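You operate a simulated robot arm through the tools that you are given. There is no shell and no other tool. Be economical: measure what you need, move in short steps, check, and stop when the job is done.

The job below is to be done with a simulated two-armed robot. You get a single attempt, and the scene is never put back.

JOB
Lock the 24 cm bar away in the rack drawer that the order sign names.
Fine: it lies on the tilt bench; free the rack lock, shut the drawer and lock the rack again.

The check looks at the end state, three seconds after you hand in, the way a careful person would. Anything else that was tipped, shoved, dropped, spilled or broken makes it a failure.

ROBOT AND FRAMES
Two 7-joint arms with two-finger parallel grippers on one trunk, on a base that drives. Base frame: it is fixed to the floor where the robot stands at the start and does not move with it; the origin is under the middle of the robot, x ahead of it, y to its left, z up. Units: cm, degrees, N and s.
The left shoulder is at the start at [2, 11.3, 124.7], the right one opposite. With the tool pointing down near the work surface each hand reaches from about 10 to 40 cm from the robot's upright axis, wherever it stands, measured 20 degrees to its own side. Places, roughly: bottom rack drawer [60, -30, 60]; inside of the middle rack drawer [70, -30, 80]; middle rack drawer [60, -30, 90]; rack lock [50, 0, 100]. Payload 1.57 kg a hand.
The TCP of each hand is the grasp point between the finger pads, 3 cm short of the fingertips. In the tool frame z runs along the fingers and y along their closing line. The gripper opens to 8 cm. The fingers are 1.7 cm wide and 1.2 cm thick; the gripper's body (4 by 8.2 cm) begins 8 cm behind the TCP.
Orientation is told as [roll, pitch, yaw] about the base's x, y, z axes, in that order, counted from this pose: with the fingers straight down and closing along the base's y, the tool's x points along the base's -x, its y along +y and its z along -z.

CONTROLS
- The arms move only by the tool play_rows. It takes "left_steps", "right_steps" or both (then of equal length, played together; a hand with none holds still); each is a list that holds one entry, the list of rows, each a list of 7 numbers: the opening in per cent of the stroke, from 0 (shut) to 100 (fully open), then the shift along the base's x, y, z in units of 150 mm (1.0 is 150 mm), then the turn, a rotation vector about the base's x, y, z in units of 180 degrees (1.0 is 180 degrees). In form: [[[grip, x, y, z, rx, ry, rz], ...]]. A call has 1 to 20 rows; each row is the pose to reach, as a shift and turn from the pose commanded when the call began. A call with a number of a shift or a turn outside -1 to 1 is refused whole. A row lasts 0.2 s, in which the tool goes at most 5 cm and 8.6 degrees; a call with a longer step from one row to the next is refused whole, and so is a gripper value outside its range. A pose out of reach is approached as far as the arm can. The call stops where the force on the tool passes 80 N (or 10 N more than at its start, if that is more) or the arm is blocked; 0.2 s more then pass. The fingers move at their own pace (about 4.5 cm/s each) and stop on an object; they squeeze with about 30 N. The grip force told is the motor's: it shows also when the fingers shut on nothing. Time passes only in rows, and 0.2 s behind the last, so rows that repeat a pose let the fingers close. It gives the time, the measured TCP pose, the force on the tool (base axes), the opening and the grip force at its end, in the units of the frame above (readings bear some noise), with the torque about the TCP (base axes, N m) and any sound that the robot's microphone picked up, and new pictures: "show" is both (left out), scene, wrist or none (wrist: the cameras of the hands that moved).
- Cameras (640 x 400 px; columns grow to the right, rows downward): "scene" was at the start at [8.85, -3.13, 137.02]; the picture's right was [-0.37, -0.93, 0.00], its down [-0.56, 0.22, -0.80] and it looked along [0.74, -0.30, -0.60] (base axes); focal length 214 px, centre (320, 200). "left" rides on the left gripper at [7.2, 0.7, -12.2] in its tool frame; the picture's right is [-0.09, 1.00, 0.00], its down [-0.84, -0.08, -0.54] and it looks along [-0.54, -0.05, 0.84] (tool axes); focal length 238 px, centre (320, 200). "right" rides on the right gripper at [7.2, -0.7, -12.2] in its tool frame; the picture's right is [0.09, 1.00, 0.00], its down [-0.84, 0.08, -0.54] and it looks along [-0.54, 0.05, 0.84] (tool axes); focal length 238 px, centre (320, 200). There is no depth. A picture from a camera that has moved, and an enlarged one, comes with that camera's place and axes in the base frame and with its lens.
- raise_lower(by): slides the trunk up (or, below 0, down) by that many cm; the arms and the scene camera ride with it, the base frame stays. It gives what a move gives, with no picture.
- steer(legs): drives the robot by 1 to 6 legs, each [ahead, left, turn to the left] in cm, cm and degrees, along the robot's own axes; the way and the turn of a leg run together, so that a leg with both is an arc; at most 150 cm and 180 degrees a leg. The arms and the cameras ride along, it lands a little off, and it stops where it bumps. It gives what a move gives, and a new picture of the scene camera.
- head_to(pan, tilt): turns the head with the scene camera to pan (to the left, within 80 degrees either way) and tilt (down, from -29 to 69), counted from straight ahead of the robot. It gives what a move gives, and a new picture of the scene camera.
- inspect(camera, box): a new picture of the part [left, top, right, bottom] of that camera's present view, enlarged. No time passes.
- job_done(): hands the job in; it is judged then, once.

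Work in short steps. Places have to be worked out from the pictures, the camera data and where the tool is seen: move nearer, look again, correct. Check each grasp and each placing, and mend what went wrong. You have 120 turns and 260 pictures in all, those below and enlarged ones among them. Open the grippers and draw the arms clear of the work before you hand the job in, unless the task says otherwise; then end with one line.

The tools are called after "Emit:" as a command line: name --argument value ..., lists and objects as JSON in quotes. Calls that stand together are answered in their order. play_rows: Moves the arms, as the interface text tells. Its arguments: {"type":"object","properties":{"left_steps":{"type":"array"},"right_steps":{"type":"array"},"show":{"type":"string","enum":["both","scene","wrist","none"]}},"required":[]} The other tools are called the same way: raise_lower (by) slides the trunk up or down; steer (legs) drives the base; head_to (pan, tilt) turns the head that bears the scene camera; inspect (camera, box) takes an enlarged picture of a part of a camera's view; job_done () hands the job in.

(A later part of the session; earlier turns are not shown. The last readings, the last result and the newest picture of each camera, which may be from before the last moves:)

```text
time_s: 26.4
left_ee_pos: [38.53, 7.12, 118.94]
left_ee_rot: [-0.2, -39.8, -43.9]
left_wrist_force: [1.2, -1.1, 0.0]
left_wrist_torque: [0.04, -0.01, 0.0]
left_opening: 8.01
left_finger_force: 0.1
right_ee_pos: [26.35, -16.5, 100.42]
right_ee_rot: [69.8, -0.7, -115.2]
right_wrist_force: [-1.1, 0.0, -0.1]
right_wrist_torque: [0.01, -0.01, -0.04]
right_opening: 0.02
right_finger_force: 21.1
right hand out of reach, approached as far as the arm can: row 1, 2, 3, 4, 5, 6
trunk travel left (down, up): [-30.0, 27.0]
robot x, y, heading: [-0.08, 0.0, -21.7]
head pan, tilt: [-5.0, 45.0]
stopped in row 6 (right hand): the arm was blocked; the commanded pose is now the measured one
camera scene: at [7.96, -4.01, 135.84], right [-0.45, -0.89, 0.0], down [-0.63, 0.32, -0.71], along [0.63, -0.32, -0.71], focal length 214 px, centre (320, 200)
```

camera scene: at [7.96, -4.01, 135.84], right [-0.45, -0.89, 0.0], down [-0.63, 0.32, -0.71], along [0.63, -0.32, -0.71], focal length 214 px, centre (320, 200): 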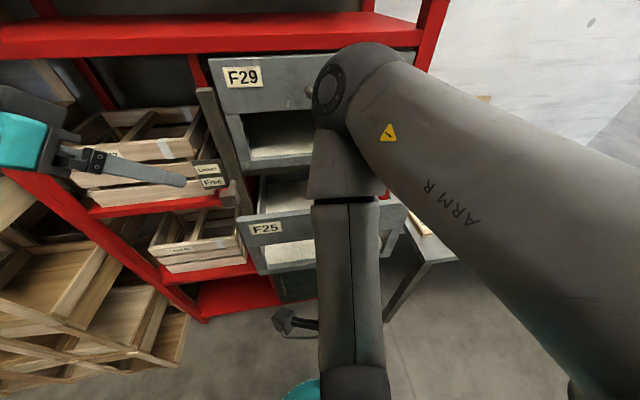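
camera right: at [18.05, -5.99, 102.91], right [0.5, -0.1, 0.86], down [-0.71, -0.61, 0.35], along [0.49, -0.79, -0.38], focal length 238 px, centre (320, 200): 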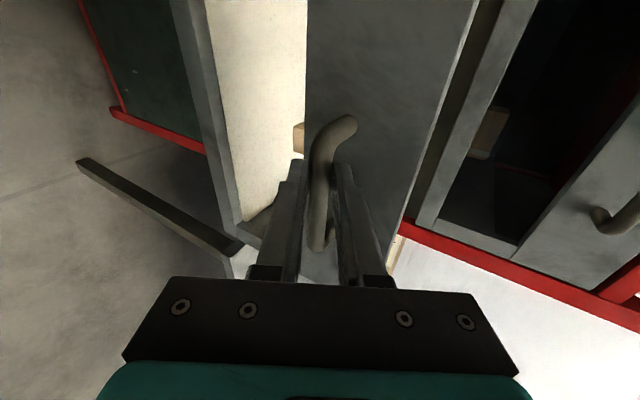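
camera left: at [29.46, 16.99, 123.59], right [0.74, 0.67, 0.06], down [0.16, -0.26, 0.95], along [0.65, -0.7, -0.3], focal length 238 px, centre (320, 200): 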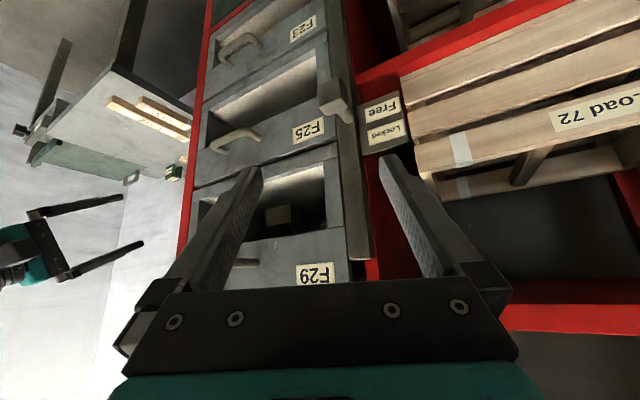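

The hand reached its near limit and slipped off the handle (drawer partly open). Before driving back for room, I check the surroundings.

Emit:
head_to --pan 80 --tilt 35

Emit:
head_to --pan -80 --tilt 35

Emit:
inspect --camera "right" --box '[0, 0, 640, 400]'

Emit:
inspect --camera "left" --box '[0, 0, 640, 400]'

```text
time_s: 28.0
left_ee_pos: [38.53, 7.08, 118.91]
left_ee_rot: [-0.1, -39.7, -43.7]
left_wrist_force: [0.0, -0.1, 0.2]
left_wrist_torque: [0.02, -0.02, 0.05]
left_opening: 8.0
left_finger_force: 0.2
right_ee_pos: [26.38, -16.44, 100.44]
right_ee_rot: [69.8, -0.9, -115.1]
right_wrist_force: [0.3, 0.4, 0.1]
right_wrist_torque: [-0.01, -0.04, -0.02]
right_opening: 0.02
right_finger_force: 21.3
trunk travel left (down, up): [-30.0, 27.0]
robot x, y, heading: [0.16, -0.23, -22.0]
head pan, tilt: [80.0, 35.0]
camera scene: at [5.34, 7.18, 137.3], right [0.85, -0.53, 0.0], down [-0.3, -0.49, -0.82], along [0.43, 0.7, -0.57], focal length 214 px, centre (320, 200)
```

scene: 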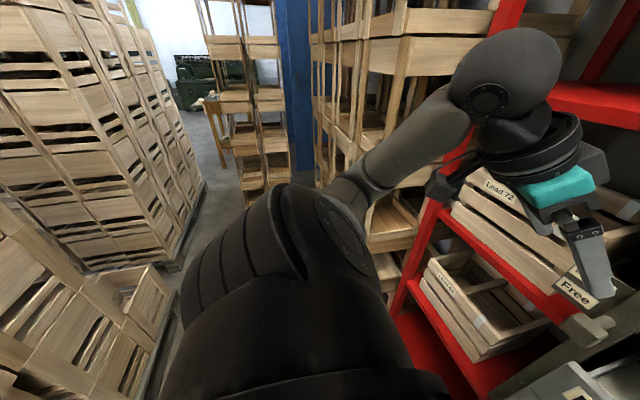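

```text
time_s: 30.5
left_ee_pos: [38.58, 7.03, 118.98]
left_ee_rot: [-0.1, -39.8, -43.7]
left_wrist_force: [0.1, 0.4, -0.5]
left_wrist_torque: [-0.02, -0.02, -0.03]
left_opening: 8.0
left_finger_force: 0.0
right_ee_pos: [26.32, -16.43, 100.39]
right_ee_rot: [69.7, -0.8, -115.1]
right_wrist_force: [-0.3, -0.5, -0.5]
right_wrist_torque: [0.0, 0.01, 0.04]
right_opening: 0.0
right_finger_force: 21.7
trunk travel left (down, up): [-30.0, 27.0]
robot x, y, heading: [0.13, -0.29, -22.0]
head pan, tilt: [-80.0, 35.0]
camera scene: at [-1.12, -8.92, 137.3], right [-0.98, 0.2, 0.0], down [0.12, 0.56, -0.82], along [-0.17, -0.8, -0.57], focal length 214 px, centre (320, 200)
```

scene: 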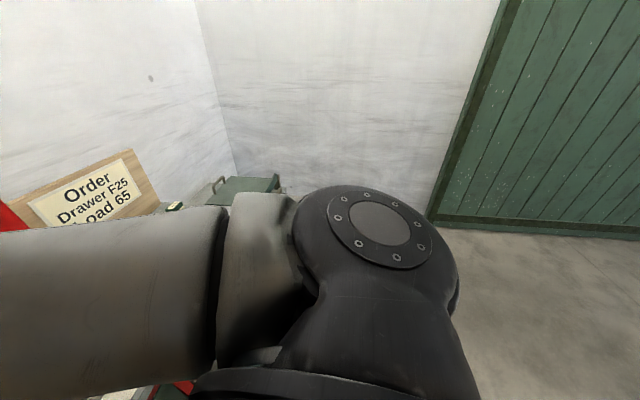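

```text
1.00 times, centred on (320, 200) of right (not enlarged: the box is as wide or as high as the picture)
camera zoom: at [18.83, -4.85, 103.98], right [0.36, -0.05, 0.93], down [-0.79, -0.55, 0.27], along [0.5, -0.83, -0.24], focal length 238 px, centre (320, 200)
```

zoom: 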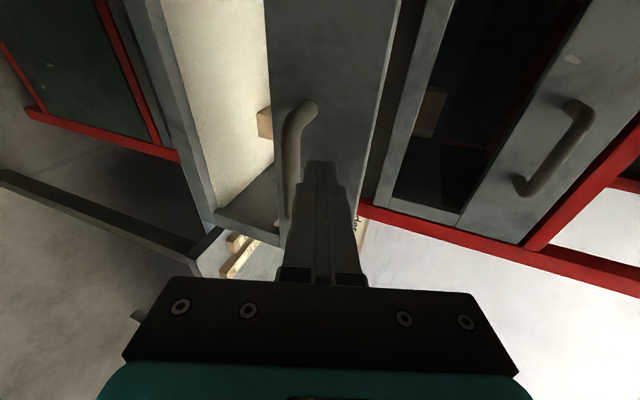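

```text
1.00 times, centred on (320, 200) of left (not enlarged: the box is as wide or as high as the picture)
camera zoom: at [29.4, 16.91, 123.6], right [0.74, 0.67, 0.06], down [0.16, -0.26, 0.95], along [0.65, -0.7, -0.3], focal length 238 px, centre (320, 200)
```

zoom: 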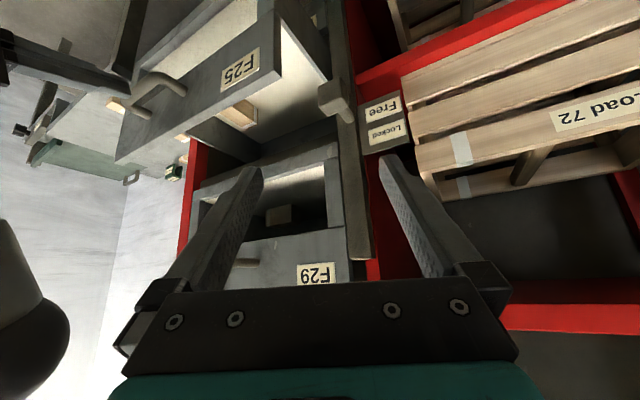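

The fingers slid over the top of the handle and are free. There is room behind, so I drive back 18 cm.

Emit:
steer --legs '[[-18, 0, 0]]'

Emit:
head_to --pan -8 --tilt 38

```text
time_s: 32.0
left_ee_pos: [21.84, 13.72, 119.03]
left_ee_rot: [-0.1, -40.0, -43.7]
left_wrist_force: [0.2, 1.0, -0.5]
left_wrist_torque: [-0.02, 0.0, -0.01]
left_opening: 7.97
left_finger_force: 0.0
right_ee_pos: [9.68, -9.65, 100.48]
right_ee_rot: [69.8, -0.8, -115.1]
right_wrist_force: [-0.6, 0.4, -0.5]
right_wrist_torque: [0.01, 0.0, -0.01]
right_opening: 0.0
right_finger_force: 21.3
trunk travel left (down, up): [-30.0, 27.0]
robot x, y, heading: [-16.62, 6.61, -21.8]
head pan, tilt: [-80.0, 35.0]
camera scene: at [-17.75, -2.26, 137.3], right [-0.98, 0.2, 0.0], down [0.12, 0.56, -0.82], along [-0.17, -0.8, -0.57], focal length 214 px, centre (320, 200)
```

scene: 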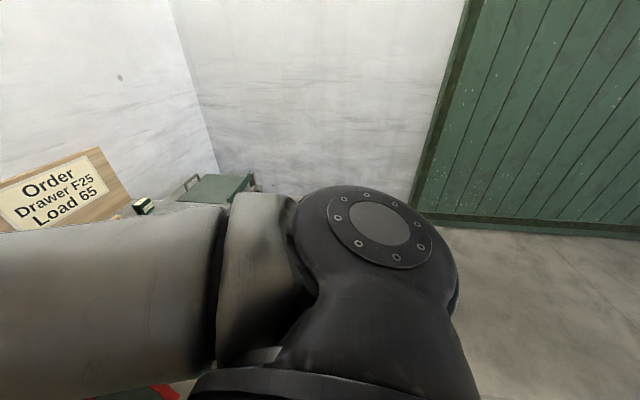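

```text
time_s: 33.4
left_ee_pos: [21.91, 13.81, 119.04]
left_ee_rot: [-0.1, -39.9, -43.7]
left_wrist_force: [-0.6, 0.4, -0.3]
left_wrist_torque: [0.0, -0.02, 0.03]
left_opening: 7.98
left_finger_force: 0.0
right_ee_pos: [9.91, -9.67, 100.36]
right_ee_rot: [69.8, -0.6, -115.1]
right_wrist_force: [0.2, -0.3, 0.1]
right_wrist_torque: [0.01, -0.01, 0.01]
right_opening: 0.0
right_finger_force: 21.3
trunk travel left (down, up): [-30.0, 27.0]
robot x, y, heading: [-16.66, 6.36, -22.2]
head pan, tilt: [-8.0, 38.0]
camera scene: at [-8.38, 2.04, 136.84], right [-0.5, -0.87, 0.0], down [-0.53, 0.31, -0.79], along [0.68, -0.39, -0.62], focal length 214 px, centre (320, 200)
```

scene: 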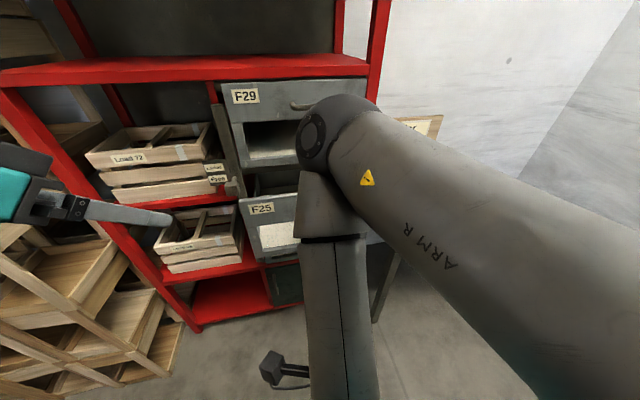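

Now I turn the right hand back to fingers-down (yaw -22) while raising it to the right.

Emit:
play_rows --right_steps '[[[0, 0, -0.066, 0.066, -0.0114, 0.0285, 0.0319], [0, 0, -0.133, 0.133, -0.0227, 0.057, 0.0639], [0, 0, -0.2, 0.2, -0.0341, 0.0855, 0.0958], [0, 0, -0.266, 0.266, -0.0454, 0.114, 0.1277], [0, 0, -0.333, 0.333, -0.0568, 0.1425, 0.1596], [0, 0, -0.4, 0.4, -0.0681, 0.171, 0.1916], [0, 0, -0.466, 0.466, -0.0795, 0.1995, 0.2235], [0, 0, -0.533, 0.533, -0.0909, 0.228, 0.2554], [0, 0, -0.6, 0.6, -0.1022, 0.2565, 0.2874], [0, 0, -0.666, 0.666, -0.1136, 0.285, 0.3193], [0, 0, -0.733, 0.733, -0.1249, 0.3135, 0.3512], [0, 0, -0.8, 0.8, -0.1363, 0.342, 0.3831], [0, 0, -0.866, 0.866, -0.1476, 0.3705, 0.4151], [0, 0, -0.933, 0.933, -0.159, 0.399, 0.447]]]'

```text
time_s: 36.4
left_ee_pos: [21.96, 13.88, 118.81]
left_ee_rot: [-0.1, -39.8, -43.7]
left_wrist_force: [-0.5, 0.4, -0.7]
left_wrist_torque: [0.0, 0.0, 0.01]
left_opening: 7.98
left_finger_force: 0.1
right_ee_pos: [9.83, -23.76, 114.4]
right_ee_rot: [-0.1, -0.2, -20.8]
right_wrist_force: [-0.2, -0.4, -0.2]
right_wrist_torque: [-0.03, -0.04, 0.03]
right_opening: 0.0
right_finger_force: 21.0
right hand out of reach, approached as far as the arm can: row 1, 2, 3, 4, 5, 6, 7, 8
trunk travel left (down, up): [-30.0, 27.0]
robot x, y, heading: [-16.68, 6.35, -21.9]
head pan, tilt: [-8.0, 38.0]
camera scene: at [-8.34, 2.04, 136.84], right [-0.5, -0.87, 0.0], down [-0.53, 0.31, -0.79], along [0.68, -0.39, -0.62], focal length 214 px, centre (320, 200)
camera right: at [2.88, -21.65, 126.61], right [0.27, 0.96, 0.0], down [0.81, -0.22, 0.54], along [0.52, -0.15, -0.84], focal length 238 px, centre (320, 200)
```

scene: 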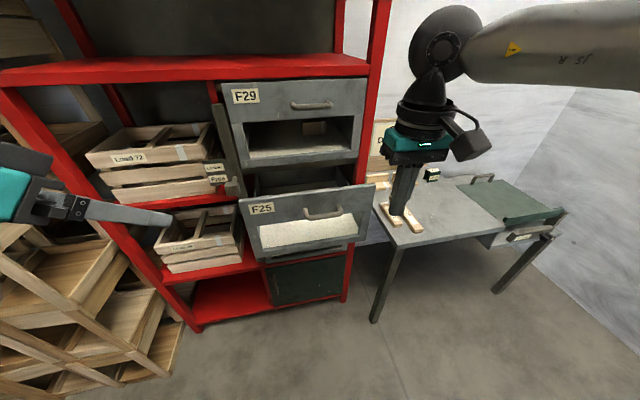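
right: 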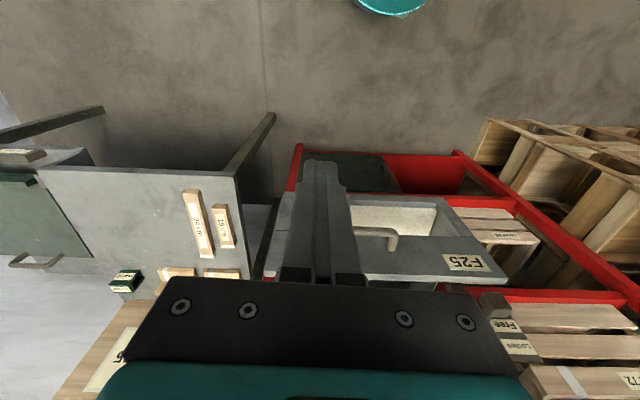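

The drawer is about 15.5 cm out. From here the arm has room, so I regrasp the handle: turn the hand forward again to a point 9 cm ahead of the handle at about (29.5,-19.4,97).

Emit:
play_rows --right_steps '[[[100, 0.059, 0.033, -0.061, 0.0111, -0.0236, -0.0315], [100, 0.117, 0.066, -0.123, 0.0222, -0.0473, -0.063], [100, 0.176, 0.099, -0.184, 0.0332, -0.071, -0.0945], [100, 0.234, 0.131, -0.246, 0.0443, -0.0946, -0.1259], [100, 0.293, 0.164, -0.307, 0.0554, -0.1182, -0.1574], [100, 0.351, 0.197, -0.369, 0.0665, -0.1419, -0.1889], [100, 0.41, 0.23, -0.43, 0.0776, -0.1656, -0.2204], [100, 0.469, 0.263, -0.491, 0.0886, -0.1892, -0.2519], [100, 0.527, 0.296, -0.553, 0.0997, -0.2128, -0.2834], [100, 0.586, 0.329, -0.614, 0.1108, -0.2365, -0.3149], [100, 0.644, 0.361, -0.676, 0.1219, -0.2602, -0.3463], [100, 0.703, 0.394, -0.737, 0.1329, -0.2838, -0.3778], [100, 0.761, 0.427, -0.799, 0.144, -0.3074, -0.4093], [100, 0.82, 0.46, -0.86, 0.1551, -0.3311, -0.4408]]]'

```text
time_s: 39.6
left_ee_pos: [22.0, 13.58, 118.98]
left_ee_rot: [0.1, -39.8, -43.8]
left_wrist_force: [0.1, -0.5, 0.2]
left_wrist_torque: [0.06, 0.01, 0.02]
left_opening: 8.0
left_finger_force: 0.1
right_ee_pos: [23.32, -13.37, 103.61]
right_ee_rot: [61.2, 4.7, -106.3]
right_wrist_force: [0.5, -1.1, 0.0]
right_wrist_torque: [-0.02, 0.0, 0.04]
right_opening: 8.02
right_finger_force: 0.0
right hand out of reach, approached as far as the arm can: row 13
trunk travel left (down, up): [-30.0, 27.0]
robot x, y, heading: [-16.85, 6.68, -21.8]
head pan, tilt: [-8.0, 38.0]
stopped in row 14 (right hand): the arm was blocked; the commanded pose is now the measured one
camera scene: at [-8.49, 1.78, 136.84], right [-0.5, -0.87, 0.0], down [-0.53, 0.31, -0.79], along [0.68, -0.39, -0.62], focal length 214 px, centre (320, 200)
camera right: at [14.71, -3.7, 109.37], right [0.47, -0.11, 0.88], down [-0.66, -0.7, 0.26], along [0.59, -0.7, -0.4], focal length 238 px, centre (320, 200)
```

scene: 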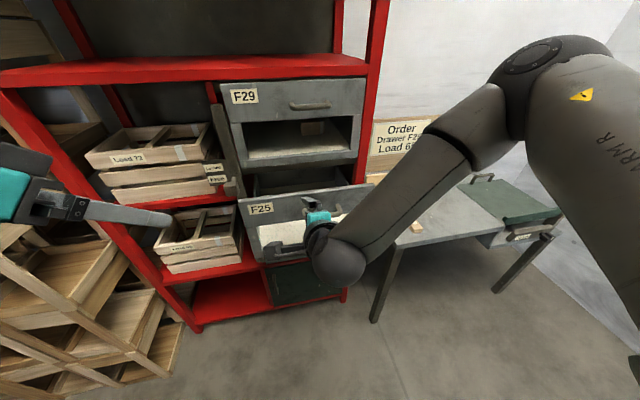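
right: 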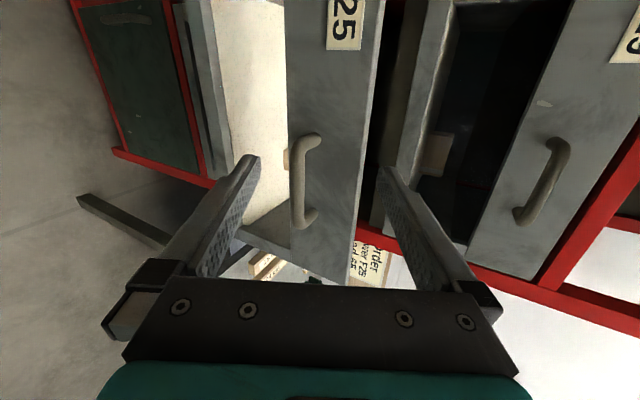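

The hand stopped near the handle with the handle between the fingers. I align and advance onto it at about (29.8,-19.5,97), then close.

Emit:
play_rows --right_steps '[[[100, 0.01, -0.1, -0.07, 0, 0, 0], [100, 0.02, -0.2, -0.14, 0, 0, 0], [100, 0.033, -0.3, -0.21, 0, 0, 0], [100, 0.15, -0.33, -0.28, 0, 0, 0], [100, 0.27, -0.36, -0.35, 0, 0, 0], [100, 0.39, -0.39, -0.42, 0, 0, 0]]]'

```text
time_s: 41.0
left_ee_pos: [22.03, 13.95, 119.04]
left_ee_rot: [-0.1, -39.8, -43.7]
left_wrist_force: [0.1, -0.2, -0.2]
left_wrist_torque: [-0.01, 0.02, -0.05]
left_opening: 8.0
left_finger_force: 0.1
right_ee_pos: [31.16, -16.44, 99.68]
right_ee_rot: [60.6, 3.9, -107.4]
right_wrist_force: [1.3, 1.6, 7.1]
right_wrist_torque: [-0.22, -0.32, 0.0]
right_opening: 8.0
right_finger_force: 0.0
right hand out of reach, approached as far as the arm can: row 1, 2, 3, 4, 5, 6
trunk travel left (down, up): [-30.0, 27.0]
robot x, y, heading: [-16.76, 6.76, -21.5]
head pan, tilt: [-8.0, 38.0]
camera scene: at [-8.4, 2.13, 136.86], right [-0.5, -0.87, 0.0], down [-0.53, 0.3, -0.79], along [0.68, -0.39, -0.62], focal length 214 px, centre (320, 200)
camera right: at [22.8, -6.6, 105.67], right [0.47, -0.11, 0.87], down [-0.67, -0.69, 0.27], along [0.57, -0.71, -0.4], focal length 238 px, centre (320, 200)
```

scene: 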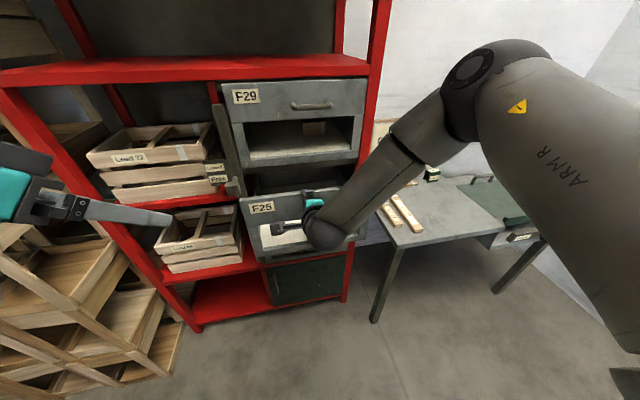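
right: 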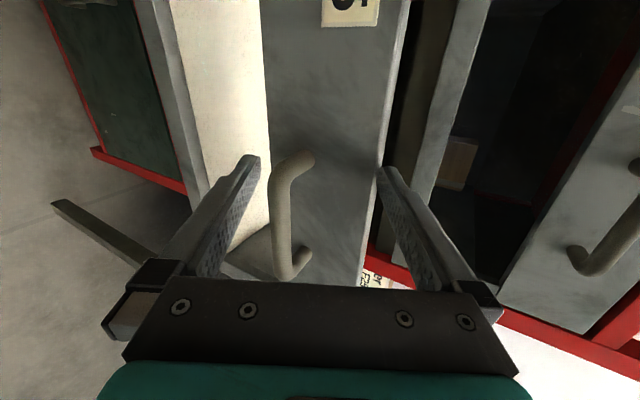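

The handle is between the fingers but ~2 cm toward the lower one. I shift down slightly and close.

Emit:
play_rows --right_steps '[[[100, -0.03, 0.005, -0.06, 0, 0, 0], [100, -0.06, 0.01, -0.12, 0, 0, 0], [100, -0.06, 0.01, -0.12, 0, 0, 0]]]' --show "wrist"

```text
time_s: 41.8
left_ee_pos: [21.97, 13.87, 118.95]
left_ee_rot: [-0.1, -39.9, -43.6]
left_wrist_force: [-0.2, -0.4, 0.0]
left_wrist_torque: [0.03, -0.01, -0.01]
left_opening: 8.0
left_finger_force: 0.0
right_ee_pos: [31.21, -16.36, 99.78]
right_ee_rot: [60.7, 3.9, -107.3]
right_wrist_force: [2.5, 3.3, 17.8]
right_wrist_torque: [-0.45, -0.64, 0.17]
right_opening: 8.01
right_finger_force: 0.1
right hand out of reach, approached as far as the arm can: row 1, 2, 3
trunk travel left (down, up): [-30.0, 27.0]
robot x, y, heading: [-16.46, 6.71, -21.9]
head pan, tilt: [-8.0, 38.0]
camera right: at [22.71, -6.56, 105.66], right [0.48, -0.11, 0.87], down [-0.67, -0.69, 0.28], along [0.57, -0.71, -0.4], focal length 238 px, centre (320, 200)
```

right: 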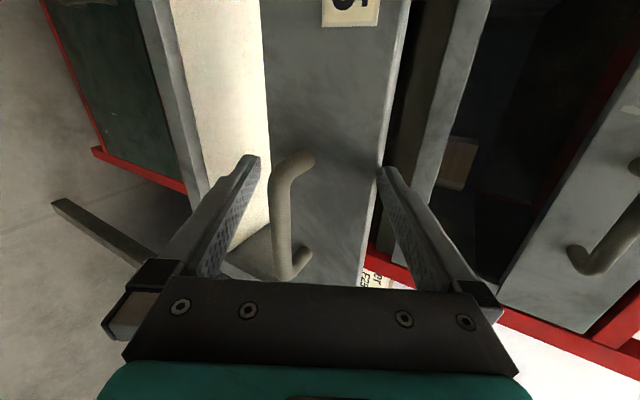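

The upward force shows the upper fingertip resting on the panel's top edge. I back off 4 cm, lower 2.5 cm, then go forward again.

Emit:
play_rows --right_steps '[[[100, -0.06, 0.01, 0.02, 0, 0, 0], [100, -0.17, 0.04, 0.02, 0, 0, 0], [100, -0.3, 0.08, 0.0, 0, 0, 0], [100, -0.3, 0.08, -0.1, 0, 0, 0], [100, -0.3, 0.08, -0.2, 0, 0, 0]]]'

```text
time_s: 43.0
left_ee_pos: [21.93, 13.84, 118.97]
left_ee_rot: [-0.1, -39.8, -43.8]
left_wrist_force: [0.2, 0.3, 1.3]
left_wrist_torque: [0.0, -0.01, 0.01]
left_opening: 7.99
left_finger_force: 0.0
right_ee_pos: [27.43, -13.03, 98.29]
right_ee_rot: [60.6, 4.1, -107.1]
right_wrist_force: [-1.1, -0.7, 0.6]
right_wrist_torque: [0.0, -0.01, -0.02]
right_opening: 8.01
right_finger_force: 0.0
right hand out of reach, approached as far as the arm can: row 1, 2, 3, 4, 5
trunk travel left (down, up): [-30.0, 27.0]
robot x, y, heading: [-16.53, 6.91, -21.6]
head pan, tilt: [-8.0, 38.0]
camera scene: at [-8.39, 2.11, 136.84], right [-0.5, -0.87, 0.0], down [-0.53, 0.31, -0.79], along [0.68, -0.39, -0.62], focal length 214 px, centre (320, 200)
camera right: at [18.89, -3.28, 104.26], right [0.48, -0.11, 0.87], down [-0.67, -0.69, 0.27], along [0.57, -0.71, -0.41], focal length 238 px, centre (320, 200)
```

scene: 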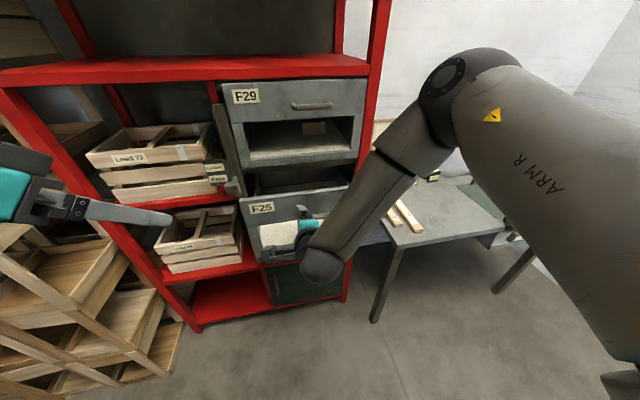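
right: 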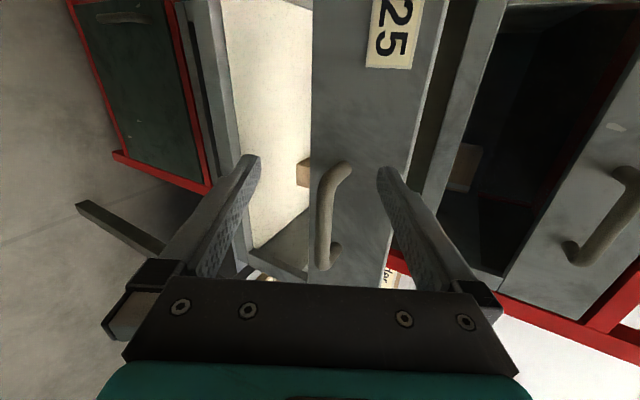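

The arm seems to be in a poor configuration here. A simpler way: hook the front panel from inside with fingers pointing down. I first retreat and turn the hand back to fingers-down.

Emit:
play_rows --right_steps '[[[100, -0.13, 0.04, 0, 0, 0, 0], [100, -0.26, 0.08, 0, 0, 0, 0], [100, -0.4, 0.12, 0, 0, 0, 0], [100, -0.43, 0.07, 0.066, -0.0132, 0.0229, 0.0319], [100, -0.46, 0.02, 0.133, -0.0265, 0.0459, 0.0637], [100, -0.48, -0.03, 0.2, -0.0397, 0.0688, 0.0956], [100, -0.51, -0.08, 0.266, -0.0529, 0.0918, 0.1274], [100, -0.54, -0.13, 0.333, -0.0661, 0.1147, 0.1593], [100, -0.57, -0.18, 0.4, -0.0794, 0.1377, 0.1911], [100, -0.6, -0.23, 0.466, -0.0926, 0.1606, 0.223], [100, -0.63, -0.29, 0.533, -0.1058, 0.1835, 0.2548], [100, -0.66, -0.34, 0.6, -0.1191, 0.2065, 0.2867], [100, -0.69, -0.39, 0.666, -0.1323, 0.2294, 0.3185], [100, -0.72, -0.44, 0.733, -0.1455, 0.2524, 0.3504], [100, -0.75, -0.49, 0.8, -0.1587, 0.2753, 0.3822], [100, -0.78, -0.54, 0.866, -0.172, 0.2983, 0.4141], [100, -0.8, -0.6, 0.933, -0.1852, 0.3212, 0.4459]]]'

```text
time_s: 46.6
left_ee_pos: [22.09, 13.93, 118.85]
left_ee_rot: [-0.2, -39.8, -43.8]
left_wrist_force: [0.5, -0.2, 1.1]
left_wrist_torque: [0.03, 0.03, -0.01]
left_opening: 8.0
left_finger_force: 0.1
right_ee_pos: [15.48, -22.0, 112.23]
right_ee_rot: [0.6, 1.0, -19.8]
right_wrist_force: [0.5, 0.1, 0.1]
right_wrist_torque: [0.02, 0.01, -0.03]
right_opening: 8.01
right_finger_force: 0.1
right hand out of reach, approached as far as the arm can: row 1, 2, 3, 4, 5
trunk travel left (down, up): [-30.0, 27.0]
robot x, y, heading: [-16.62, 6.62, -21.8]
head pan, tilt: [-8.0, 38.0]
camera scene: at [-8.33, 2.08, 136.84], right [-0.5, -0.87, 0.0], down [-0.53, 0.31, -0.79], along [0.68, -0.39, -0.62], focal length 214 px, centre (320, 200)
camera right: at [8.74, -20.31, 124.52], right [0.25, 0.97, 0.01], down [0.82, -0.22, 0.53], along [0.51, -0.12, -0.85], focal length 238 px, centre (320, 200)
```

scene: 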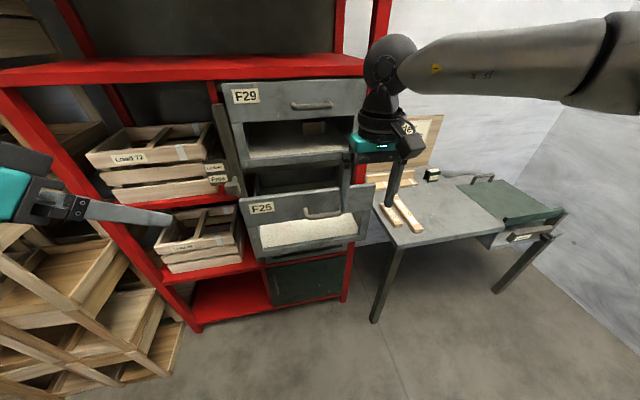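
right: 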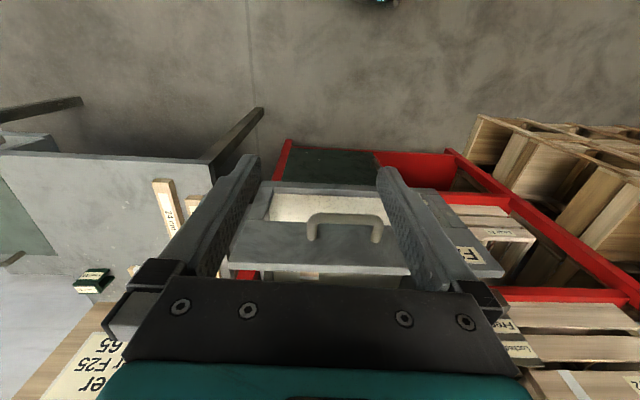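

The panel top edge is at about z 102.5, 38.5 cm along the rack normal. I drive 14 cm forward so the right hand can reach behind the panel with the tool down.

Emit:
steer --legs '[[14, 0, 2]]'

Emit:
inspect --camera "right" --box '[0, 0, 640, 400]'

```text
time_s: 48.0
left_ee_pos: [34.93, 10.19, 118.88]
left_ee_rot: [-0.2, -39.8, -41.7]
left_wrist_force: [0.2, 0.1, 0.4]
left_wrist_torque: [-0.01, 0.03, -0.01]
left_opening: 7.99
left_finger_force: 0.0
right_ee_pos: [29.84, -25.97, 112.0]
right_ee_rot: [0.6, 1.0, -18.0]
right_wrist_force: [0.4, 0.0, -1.4]
right_wrist_torque: [0.02, -0.02, 0.04]
right_opening: 8.02
right_finger_force: 0.0
trunk travel left (down, up): [-30.0, 27.0]
robot x, y, heading: [-3.22, 1.67, -19.8]
head pan, tilt: [-8.0, 38.0]
camera scene: at [5.0, -2.63, 136.83], right [-0.47, -0.89, 0.0], down [-0.55, 0.29, -0.79], along [0.7, -0.37, -0.62], focal length 214 px, centre (320, 200)
```

scene: 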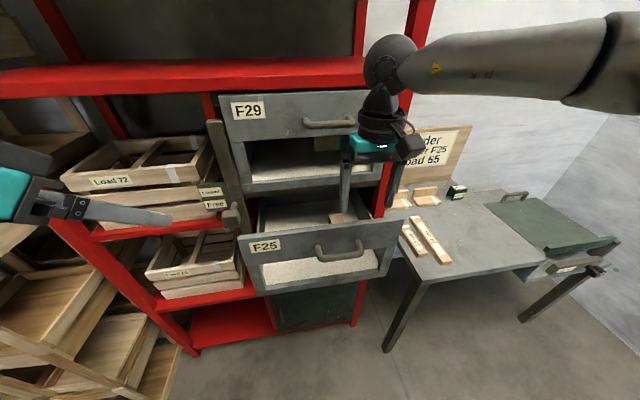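

```text
1.00 times, centred on (320, 200) of right (not enlarged: the box is as wide or as high as the picture)
camera zoom: at [22.83, -24.39, 124.47], right [0.22, 0.98, 0.01], down [0.83, -0.19, 0.53], along [0.52, -0.11, -0.85], focal length 238 px, centre (320, 200)
```

zoom: 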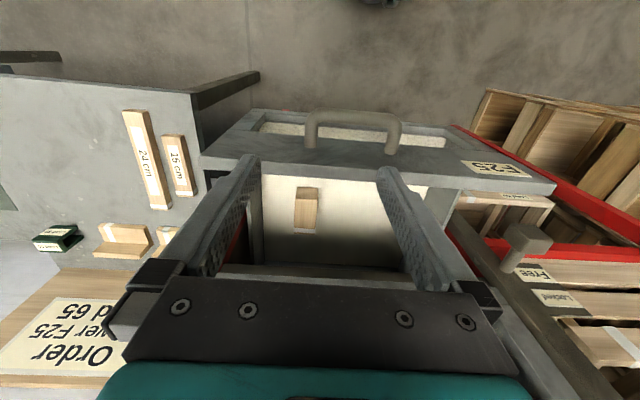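

The wrist view shows the drawer inside: the small block sits ~11 cm behind the front panel, so the 24 cm bar can lie crosswise between the panel and the block once the drawer is a bit further out. I close the gripper, tilt 15° and set the fingertips down behind the panel.

Emit:
play_rows --right_steps '[[[0, 0, 0, 0.05, -0.013, -0.04, 0], [0, 0, 0, 0.05, -0.026, -0.079, 0], [0, 0, 0, 0.05, -0.026, -0.079, 0], [0, 0.1, -0.035, 0.05, -0.026, -0.079, 0], [0, 0.2, -0.07, 0.05, -0.026, -0.079, 0], [0, 0.31, -0.1, 0.05, -0.026, -0.079, 0], [0, 0.42, -0.135, 0.05, -0.026, -0.079, 0], [0, 0.42, -0.135, -0.08, -0.026, -0.079, 0], [0, 0.42, -0.135, -0.21, -0.026, -0.079, 0]]]'

```text
time_s: 50.0
left_ee_pos: [34.87, 10.23, 118.84]
left_ee_rot: [-0.1, -39.9, -41.7]
left_wrist_force: [-0.1, -0.6, -0.4]
left_wrist_torque: [0.02, 0.01, -0.02]
left_opening: 7.97
left_finger_force: 0.1
right_ee_pos: [36.06, -27.68, 109.06]
right_ee_rot: [0.5, -14.1, -18.1]
right_wrist_force: [-0.2, -0.2, -0.9]
right_wrist_torque: [0.01, 0.0, 0.02]
right_opening: 0.0
right_finger_force: 20.8
trunk travel left (down, up): [-30.0, 27.0]
robot x, y, heading: [-3.56, 1.57, -19.7]
head pan, tilt: [-8.0, 38.0]
camera scene: at [4.92, -2.6, 136.84], right [-0.47, -0.89, 0.0], down [-0.54, 0.29, -0.79], along [0.7, -0.37, -0.62], focal length 214 px, centre (320, 200)
camera right: at [26.19, -25.35, 119.16], right [0.22, 0.98, -0.01], down [0.67, -0.14, 0.73], along [0.71, -0.17, -0.68], focal length 238 px, centre (320, 200)
```

scene: 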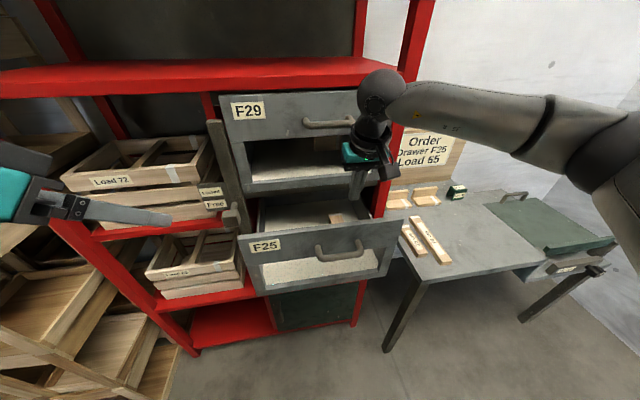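
right: 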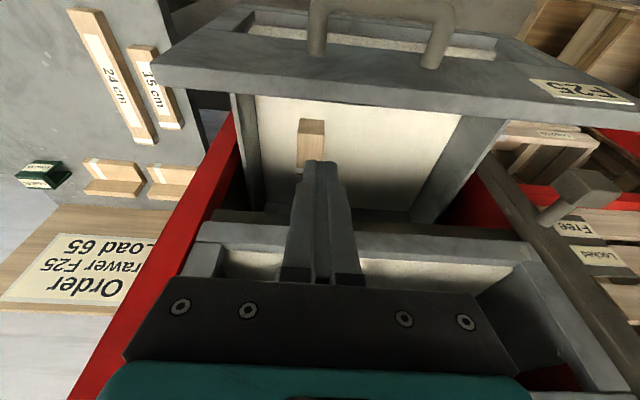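

The fingertips are behind the panel edge (inner edge ~39.9, TCP ~42.8 along the normal). I lower 6.7 cm.

Emit:
play_rows --right_steps '[[[0, 0, 0, -0.15, 0, 0, 0], [0, 0, 0, -0.3, 0, 0, 0], [0, 0, 0, -0.45, 0, 0, 0]]]' --show "wrist"

Emit:
play_rows --right_steps '[[[0, -0.063, 0.02, 0, 0, 0, 0], [0, -0.127, 0.041, 0, 0, 0, 0], [0, -0.19, 0.061, 0, 0, 0, 0], [0, -0.253, 0.082, 0, 0, 0, 0], [0, -0.317, 0.102, 0, 0, 0, 0], [0, -0.38, 0.123, 0, 0, 0, 0], [0, -0.443, 0.143, 0, 0, 0, 0], [0, -0.507, 0.164, 0, 0, 0, 0], [0, -0.57, 0.184, 0, 0, 0, 0], [0, -0.633, 0.205, 0, 0, 0, 0]]]'

```text
time_s: 50.8
left_ee_pos: [34.85, 10.34, 118.9]
left_ee_rot: [-0.2, -39.8, -41.7]
left_wrist_force: [1.1, 0.6, 0.2]
left_wrist_torque: [0.04, 0.02, 0.0]
left_opening: 8.01
left_finger_force: 0.1
right_ee_pos: [36.15, -27.67, 102.05]
right_ee_rot: [0.4, -14.1, -17.9]
right_wrist_force: [0.7, 0.1, 0.2]
right_wrist_torque: [0.02, -0.01, -0.01]
right_opening: 0.0
right_finger_force: 20.8
trunk travel left (down, up): [-30.0, 27.0]
robot x, y, heading: [-3.17, 1.64, -19.9]
head pan, tilt: [-8.0, 38.0]
camera right: at [26.32, -25.41, 112.25], right [0.22, 0.98, -0.01], down [0.67, -0.14, 0.73], along [0.71, -0.17, -0.68], focal length 238 px, centre (320, 200)
```

right: 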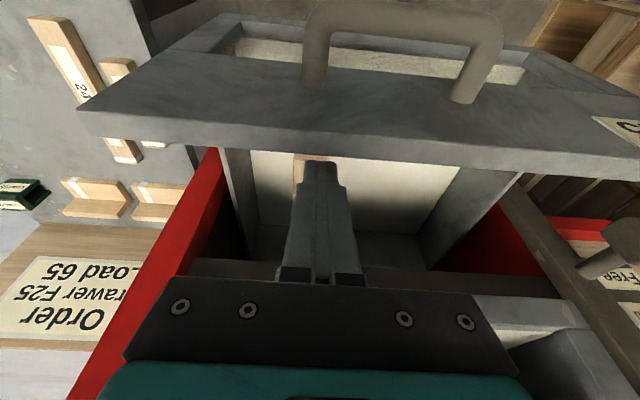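

```text
time_s: 53.0
left_ee_pos: [34.9, 10.23, 118.92]
left_ee_rot: [-0.1, -39.8, -41.7]
left_wrist_force: [-0.2, -1.0, 0.2]
left_wrist_torque: [-0.01, 0.01, -0.01]
left_opening: 7.98
left_finger_force: 0.0
right_ee_pos: [26.37, -24.69, 102.17]
right_ee_rot: [0.5, -14.0, -18.0]
right_wrist_force: [0.7, 1.3, 0.1]
right_wrist_torque: [0.01, -0.04, 0.01]
right_opening: 0.0
right_finger_force: 21.7
trunk travel left (down, up): [-30.0, 27.0]
robot x, y, heading: [-3.69, 1.41, -19.8]
head pan, tilt: [-8.0, 38.0]
camera scene: at [4.87, -2.59, 136.84], right [-0.47, -0.88, 0.0], down [-0.54, 0.29, -0.79], along [0.7, -0.37, -0.62], focal length 214 px, centre (320, 200)
camera right: at [16.61, -22.37, 112.37], right [0.22, 0.98, -0.01], down [0.67, -0.14, 0.73], along [0.71, -0.17, -0.68], focal length 238 px, centre (320, 200)
```

scene: 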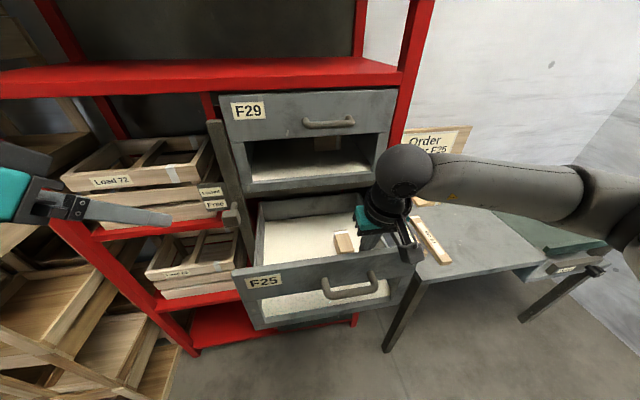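
right: 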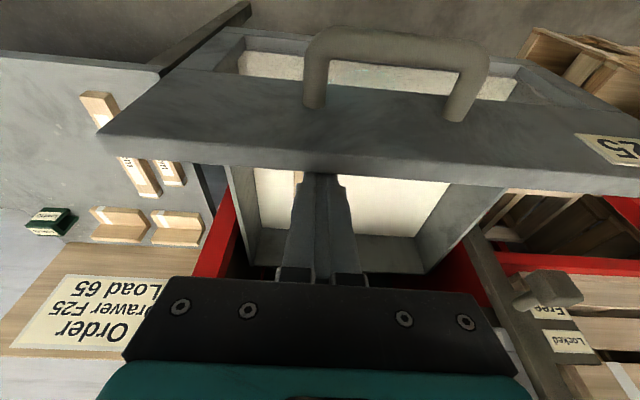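

The drawer is now about 24 cm out. I lift the right hand clear and level it, and draw the left hand in before driving to the bench.

Emit:
play_rows --right_steps '[[[0, 0.03, -0.01, 0.1, 0, 0, 0], [0, 0.03, -0.01, 0.25, 0, 0, 0], [0, 0.03, -0.01, 0.4, 0, 0, 0], [0, 0.03, -0.01, 0.55, 0.008, 0.025, 0], [0, 0.03, -0.01, 0.7, 0.016, 0.05, 0], [0, 0, 0, 0.85, 0.024, 0.074, 0], [100, 0, 0, 0.95, 0.024, 0.074, 0], [100, 0, 0, 0.95, 0.024, 0.074, 0]]]' --left_steps '[[[100, -0.07, 0.09, 0.08, 0, 0, 0], [100, -0.14, 0.19, 0.17, 0, 0, 0], [100, -0.21, 0.28, 0.25, 0, 0, 0], [100, -0.28, 0.38, 0.33, 0, 0, 0], [100, -0.35, 0.47, 0.42, 0, 0, 0], [100, -0.42, 0.56, 0.5, 0, 0, 0], [100, -0.5, 0.65, 0.58, 0, 0, 0], [100, -0.57, 0.75, 0.67, 0, 0, 0]]]' --show "scene"

```text
time_s: 54.8
left_ee_pos: [26.13, 21.64, 128.93]
left_ee_rot: [-0.2, -39.8, -41.7]
left_wrist_force: [-0.5, -0.7, -0.2]
left_wrist_torque: [0.01, 0.03, -0.03]
left_opening: 8.01
left_finger_force: 0.0
right_ee_pos: [26.42, -24.91, 116.54]
right_ee_rot: [0.6, 0.0, -18.0]
right_wrist_force: [-0.1, 0.2, 0.3]
right_wrist_torque: [-0.03, -0.01, -0.03]
right_opening: 4.99
right_finger_force: 0.0
trunk travel left (down, up): [-30.0, 27.0]
robot x, y, heading: [-3.39, 1.48, -19.9]
head pan, tilt: [-8.0, 38.0]
camera scene: at [4.86, -2.57, 136.85], right [-0.47, -0.88, 0.0], down [-0.54, 0.29, -0.79], along [0.7, -0.37, -0.62], focal length 214 px, centre (320, 200)
```

scene: 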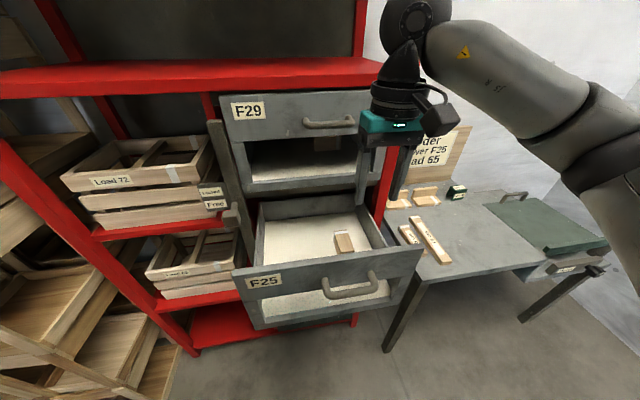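

Clear. I drive 40 cm right, then look before going ahead.

Emit:
steer --legs '[[-3, -40, 1]]'

Emit:
head_to --pan -10 --tilt 50

Emit:
inspect --camera "right" --box '[0, 0, 640, 400]'

```text
time_s: 57.3
left_ee_pos: [9.83, -14.52, 129.05]
left_ee_rot: [-0.1, -39.7, -40.4]
left_wrist_force: [-0.3, -0.1, 0.4]
left_wrist_torque: [0.01, -0.02, 0.02]
left_opening: 8.02
left_finger_force: 0.1
right_ee_pos: [11.17, -60.94, 116.62]
right_ee_rot: [0.5, -0.1, -16.9]
right_wrist_force: [-0.8, 1.1, -0.7]
right_wrist_torque: [0.0, -0.02, -0.03]
right_opening: 8.02
right_finger_force: 0.1
trunk travel left (down, up): [-30.0, 27.0]
robot x, y, heading: [-19.26, -35.01, -18.6]
head pan, tilt: [-8.0, 38.0]
camera scene: at [-10.95, -39.15, 136.84], right [-0.45, -0.89, 0.0], down [-0.55, 0.28, -0.79], along [0.7, -0.35, -0.62], focal length 214 px, centre (320, 200)
```

scene: 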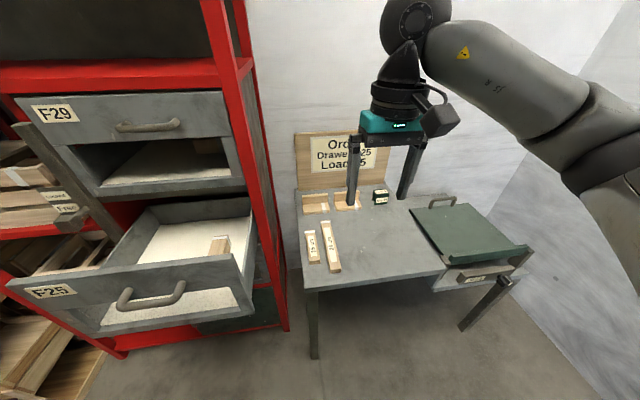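

```text
time_s: 58.0
left_ee_pos: [9.86, -14.64, 128.94]
left_ee_rot: [0.0, -39.7, -40.5]
left_wrist_force: [0.0, 0.5, 0.4]
left_wrist_torque: [-0.01, 0.04, 0.0]
left_opening: 8.0
left_finger_force: 0.2
right_ee_pos: [11.17, -60.94, 116.45]
right_ee_rot: [0.4, -0.1, -16.8]
right_wrist_force: [0.0, 0.1, -0.3]
right_wrist_torque: [0.0, 0.0, 0.01]
right_opening: 8.01
right_finger_force: 0.0
trunk travel left (down, up): [-30.0, 27.0]
robot x, y, heading: [-19.42, -34.96, -18.6]
head pan, tilt: [-10.0, 50.0]
camera scene: at [-11.89, -38.91, 135.13], right [-0.48, -0.88, 0.0], down [-0.67, 0.37, -0.64], along [0.56, -0.31, -0.77], focal length 214 px, centre (320, 200)
```

scene: 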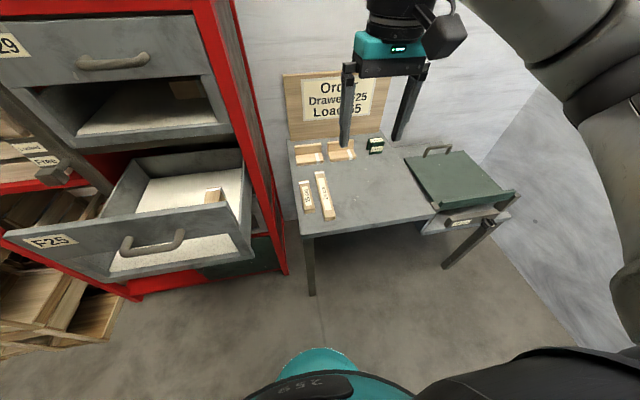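

```text
1.00 times, centred on (320, 200) of right (not enlarged: the box is as wide or as high as the picture)
camera zoom: at [4.02, -59.57, 128.73], right [0.2, 0.98, 0.01], down [0.82, -0.17, 0.54], along [0.53, -0.1, -0.84], focal length 238 px, centre (320, 200)
```

zoom: 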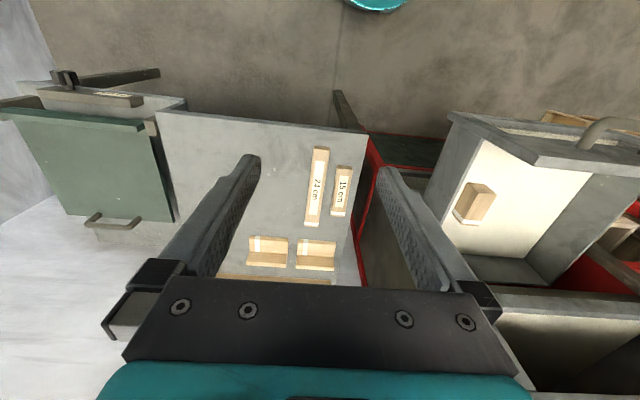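

The bar centre checks at (34,-65.7), lying at -18°. The bench edge stays clear of the base, so I drive 22 cm ahead, which brings the right hand above the bar.

Emit:
steer --legs '[[22, 0, 0]]'

Emit:
inspect --camera "right" --box '[0, 0, 640, 400]'

```text
time_s: 59.7
left_ee_pos: [30.56, -21.72, 129.11]
left_ee_rot: [-0.2, -39.8, -40.8]
left_wrist_force: [0.3, -0.4, -0.1]
left_wrist_torque: [-0.02, 0.03, -0.04]
left_opening: 8.0
left_finger_force: 0.0
right_ee_pos: [31.69, -68.17, 116.54]
right_ee_rot: [0.5, 0.0, -17.1]
right_wrist_force: [-0.3, -0.1, -0.4]
right_wrist_torque: [0.05, -0.02, 0.0]
right_opening: 7.98
right_finger_force: 0.1
trunk travel left (down, up): [-30.0, 27.0]
robot x, y, heading: [1.27, -41.98, -18.8]
head pan, tilt: [-10.0, 50.0]
camera scene: at [8.73, -45.96, 135.12], right [-0.48, -0.88, 0.0], down [-0.67, 0.37, -0.64], along [0.56, -0.31, -0.77], focal length 214 px, centre (320, 200)
```

scene: 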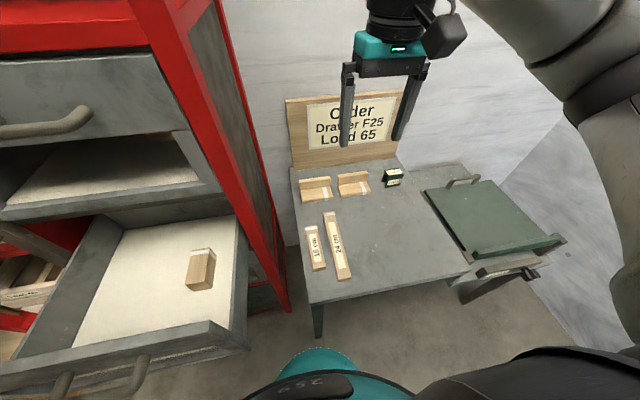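

```text
1.00 times, centred on (320, 200) of right (not enlarged: the box is as wide or as high as the picture)
camera zoom: at [24.52, -66.7, 128.71], right [0.2, 0.98, 0.01], down [0.82, -0.18, 0.54], along [0.53, -0.1, -0.84], focal length 238 px, centre (320, 200)
```

zoom: 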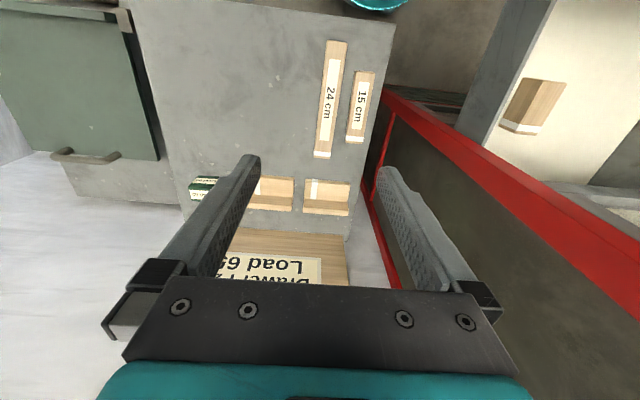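

The bar centre is at about (33.5,-65.8); the hand needs +1.8, +2.4. I descend with the gripper at 60 % so as not to touch the 15 cm bar, and look.

Emit:
play_rows --right_steps '[[[60, 0.04, 0.05, -0.2, 0, 0, -0.002], [60, 0.08, 0.1, -0.4, 0, 0, -0.005], [60, 0.12, 0.16, -0.6, 0, 0, -0.005], [60, 0.12, 0.16, -0.8, 0, 0, -0.005], [60, 0.12, 0.16, -1.0, 0, 0, -0.005]]]' --show "none"

Emit:
play_rows --right_steps '[[[60, 0, 0, -0.2, 0, 0, 0], [60, 0, 0, -0.4, 0, 0, 0], [60, 0, 0, -0.6, 0, 0, 0], [60, 0, 0, -0.75, 0, 0, 0]]]'

```text
time_s: 60.9
left_ee_pos: [30.52, -21.74, 129.08]
left_ee_rot: [-0.1, -39.8, -40.8]
left_wrist_force: [-0.1, -0.3, -0.3]
left_wrist_torque: [-0.01, -0.02, -0.01]
left_opening: 8.0
left_finger_force: 0.1
right_ee_pos: [33.28, -65.57, 101.55]
right_ee_rot: [0.4, 0.0, -18.0]
right_wrist_force: [-0.3, -0.2, 0.3]
right_wrist_torque: [0.0, 0.0, 0.02]
right_opening: 4.81
right_finger_force: 0.2
trunk travel left (down, up): [-30.0, 27.0]
robot x, y, heading: [1.28, -41.82, -19.0]
head pan, tilt: [-10.0, 50.0]
```

```text
time_s: 61.9
left_ee_pos: [30.55, -21.78, 129.03]
left_ee_rot: [-0.1, -39.8, -40.8]
left_wrist_force: [0.2, -0.1, -0.1]
left_wrist_torque: [-0.04, 0.02, 0.02]
left_opening: 8.01
left_finger_force: 0.1
right_ee_pos: [33.53, -65.6, 90.21]
right_ee_rot: [0.4, -0.1, -18.0]
right_wrist_force: [0.1, -1.0, 1.0]
right_wrist_torque: [-0.01, 0.02, 0.01]
right_opening: 4.81
right_finger_force: 0.0
trunk travel left (down, up): [-30.0, 27.0]
robot x, y, heading: [1.31, -42.11, -19.0]
head pan, tilt: [-10.0, 50.0]
camera scene: at [8.65, -45.93, 135.13], right [-0.48, -0.88, 0.0], down [-0.67, 0.37, -0.64], along [0.56, -0.31, -0.77], focal length 214 px, centre (320, 200)
camera right: at [26.33, -64.1, 102.4], right [0.22, 0.98, 0.01], down [0.82, -0.19, 0.54], along [0.53, -0.11, -0.84], focal length 238 px, centre (320, 200)
```

scene: 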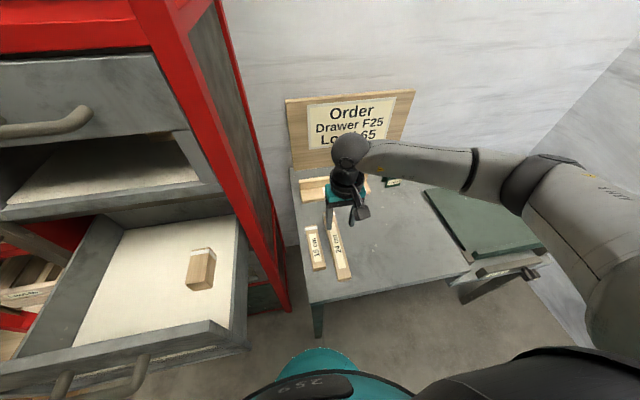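
right: 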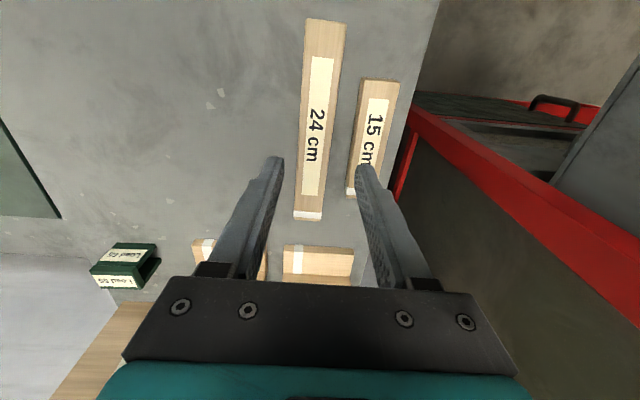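

Laterally aligned; the bar's middle lies about 2 cm further ahead. I descend to z 79 with that shift and look again.

Emit:
play_rows --right_steps '[[[60, 0.06, -0.02, -0.2, 0, 0, 0], [60, 0.12, -0.04, -0.4, 0, 0, 0], [60, 0.12, -0.04, -0.6, 0, 0, 0], [60, 0.12, -0.04, -0.75, 0, 0, 0]]]' --show "wrist"

```text
time_s: 62.9
left_ee_pos: [30.51, -21.66, 129.04]
left_ee_rot: [-0.1, -39.8, -40.9]
left_wrist_force: [0.0, -0.1, 0.9]
left_wrist_torque: [-0.02, 0.02, 0.01]
left_opening: 8.0
left_finger_force: 0.0
right_ee_pos: [35.26, -66.19, 78.83]
right_ee_rot: [0.4, 0.1, -18.0]
right_wrist_force: [-0.1, -1.3, 0.2]
right_wrist_torque: [0.04, -0.03, 0.04]
right_opening: 4.78
right_finger_force: 0.0
trunk travel left (down, up): [-30.0, 27.0]
robot x, y, heading: [1.11, -41.6, -19.3]
head pan, tilt: [-10.0, 50.0]
camera right: at [27.96, -64.68, 91.09], right [0.22, 0.98, 0.01], down [0.82, -0.19, 0.54], along [0.53, -0.11, -0.84], focal length 238 px, centre (320, 200)
```

right: 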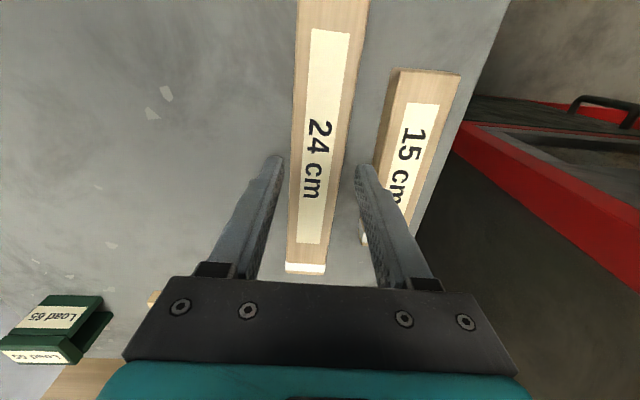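

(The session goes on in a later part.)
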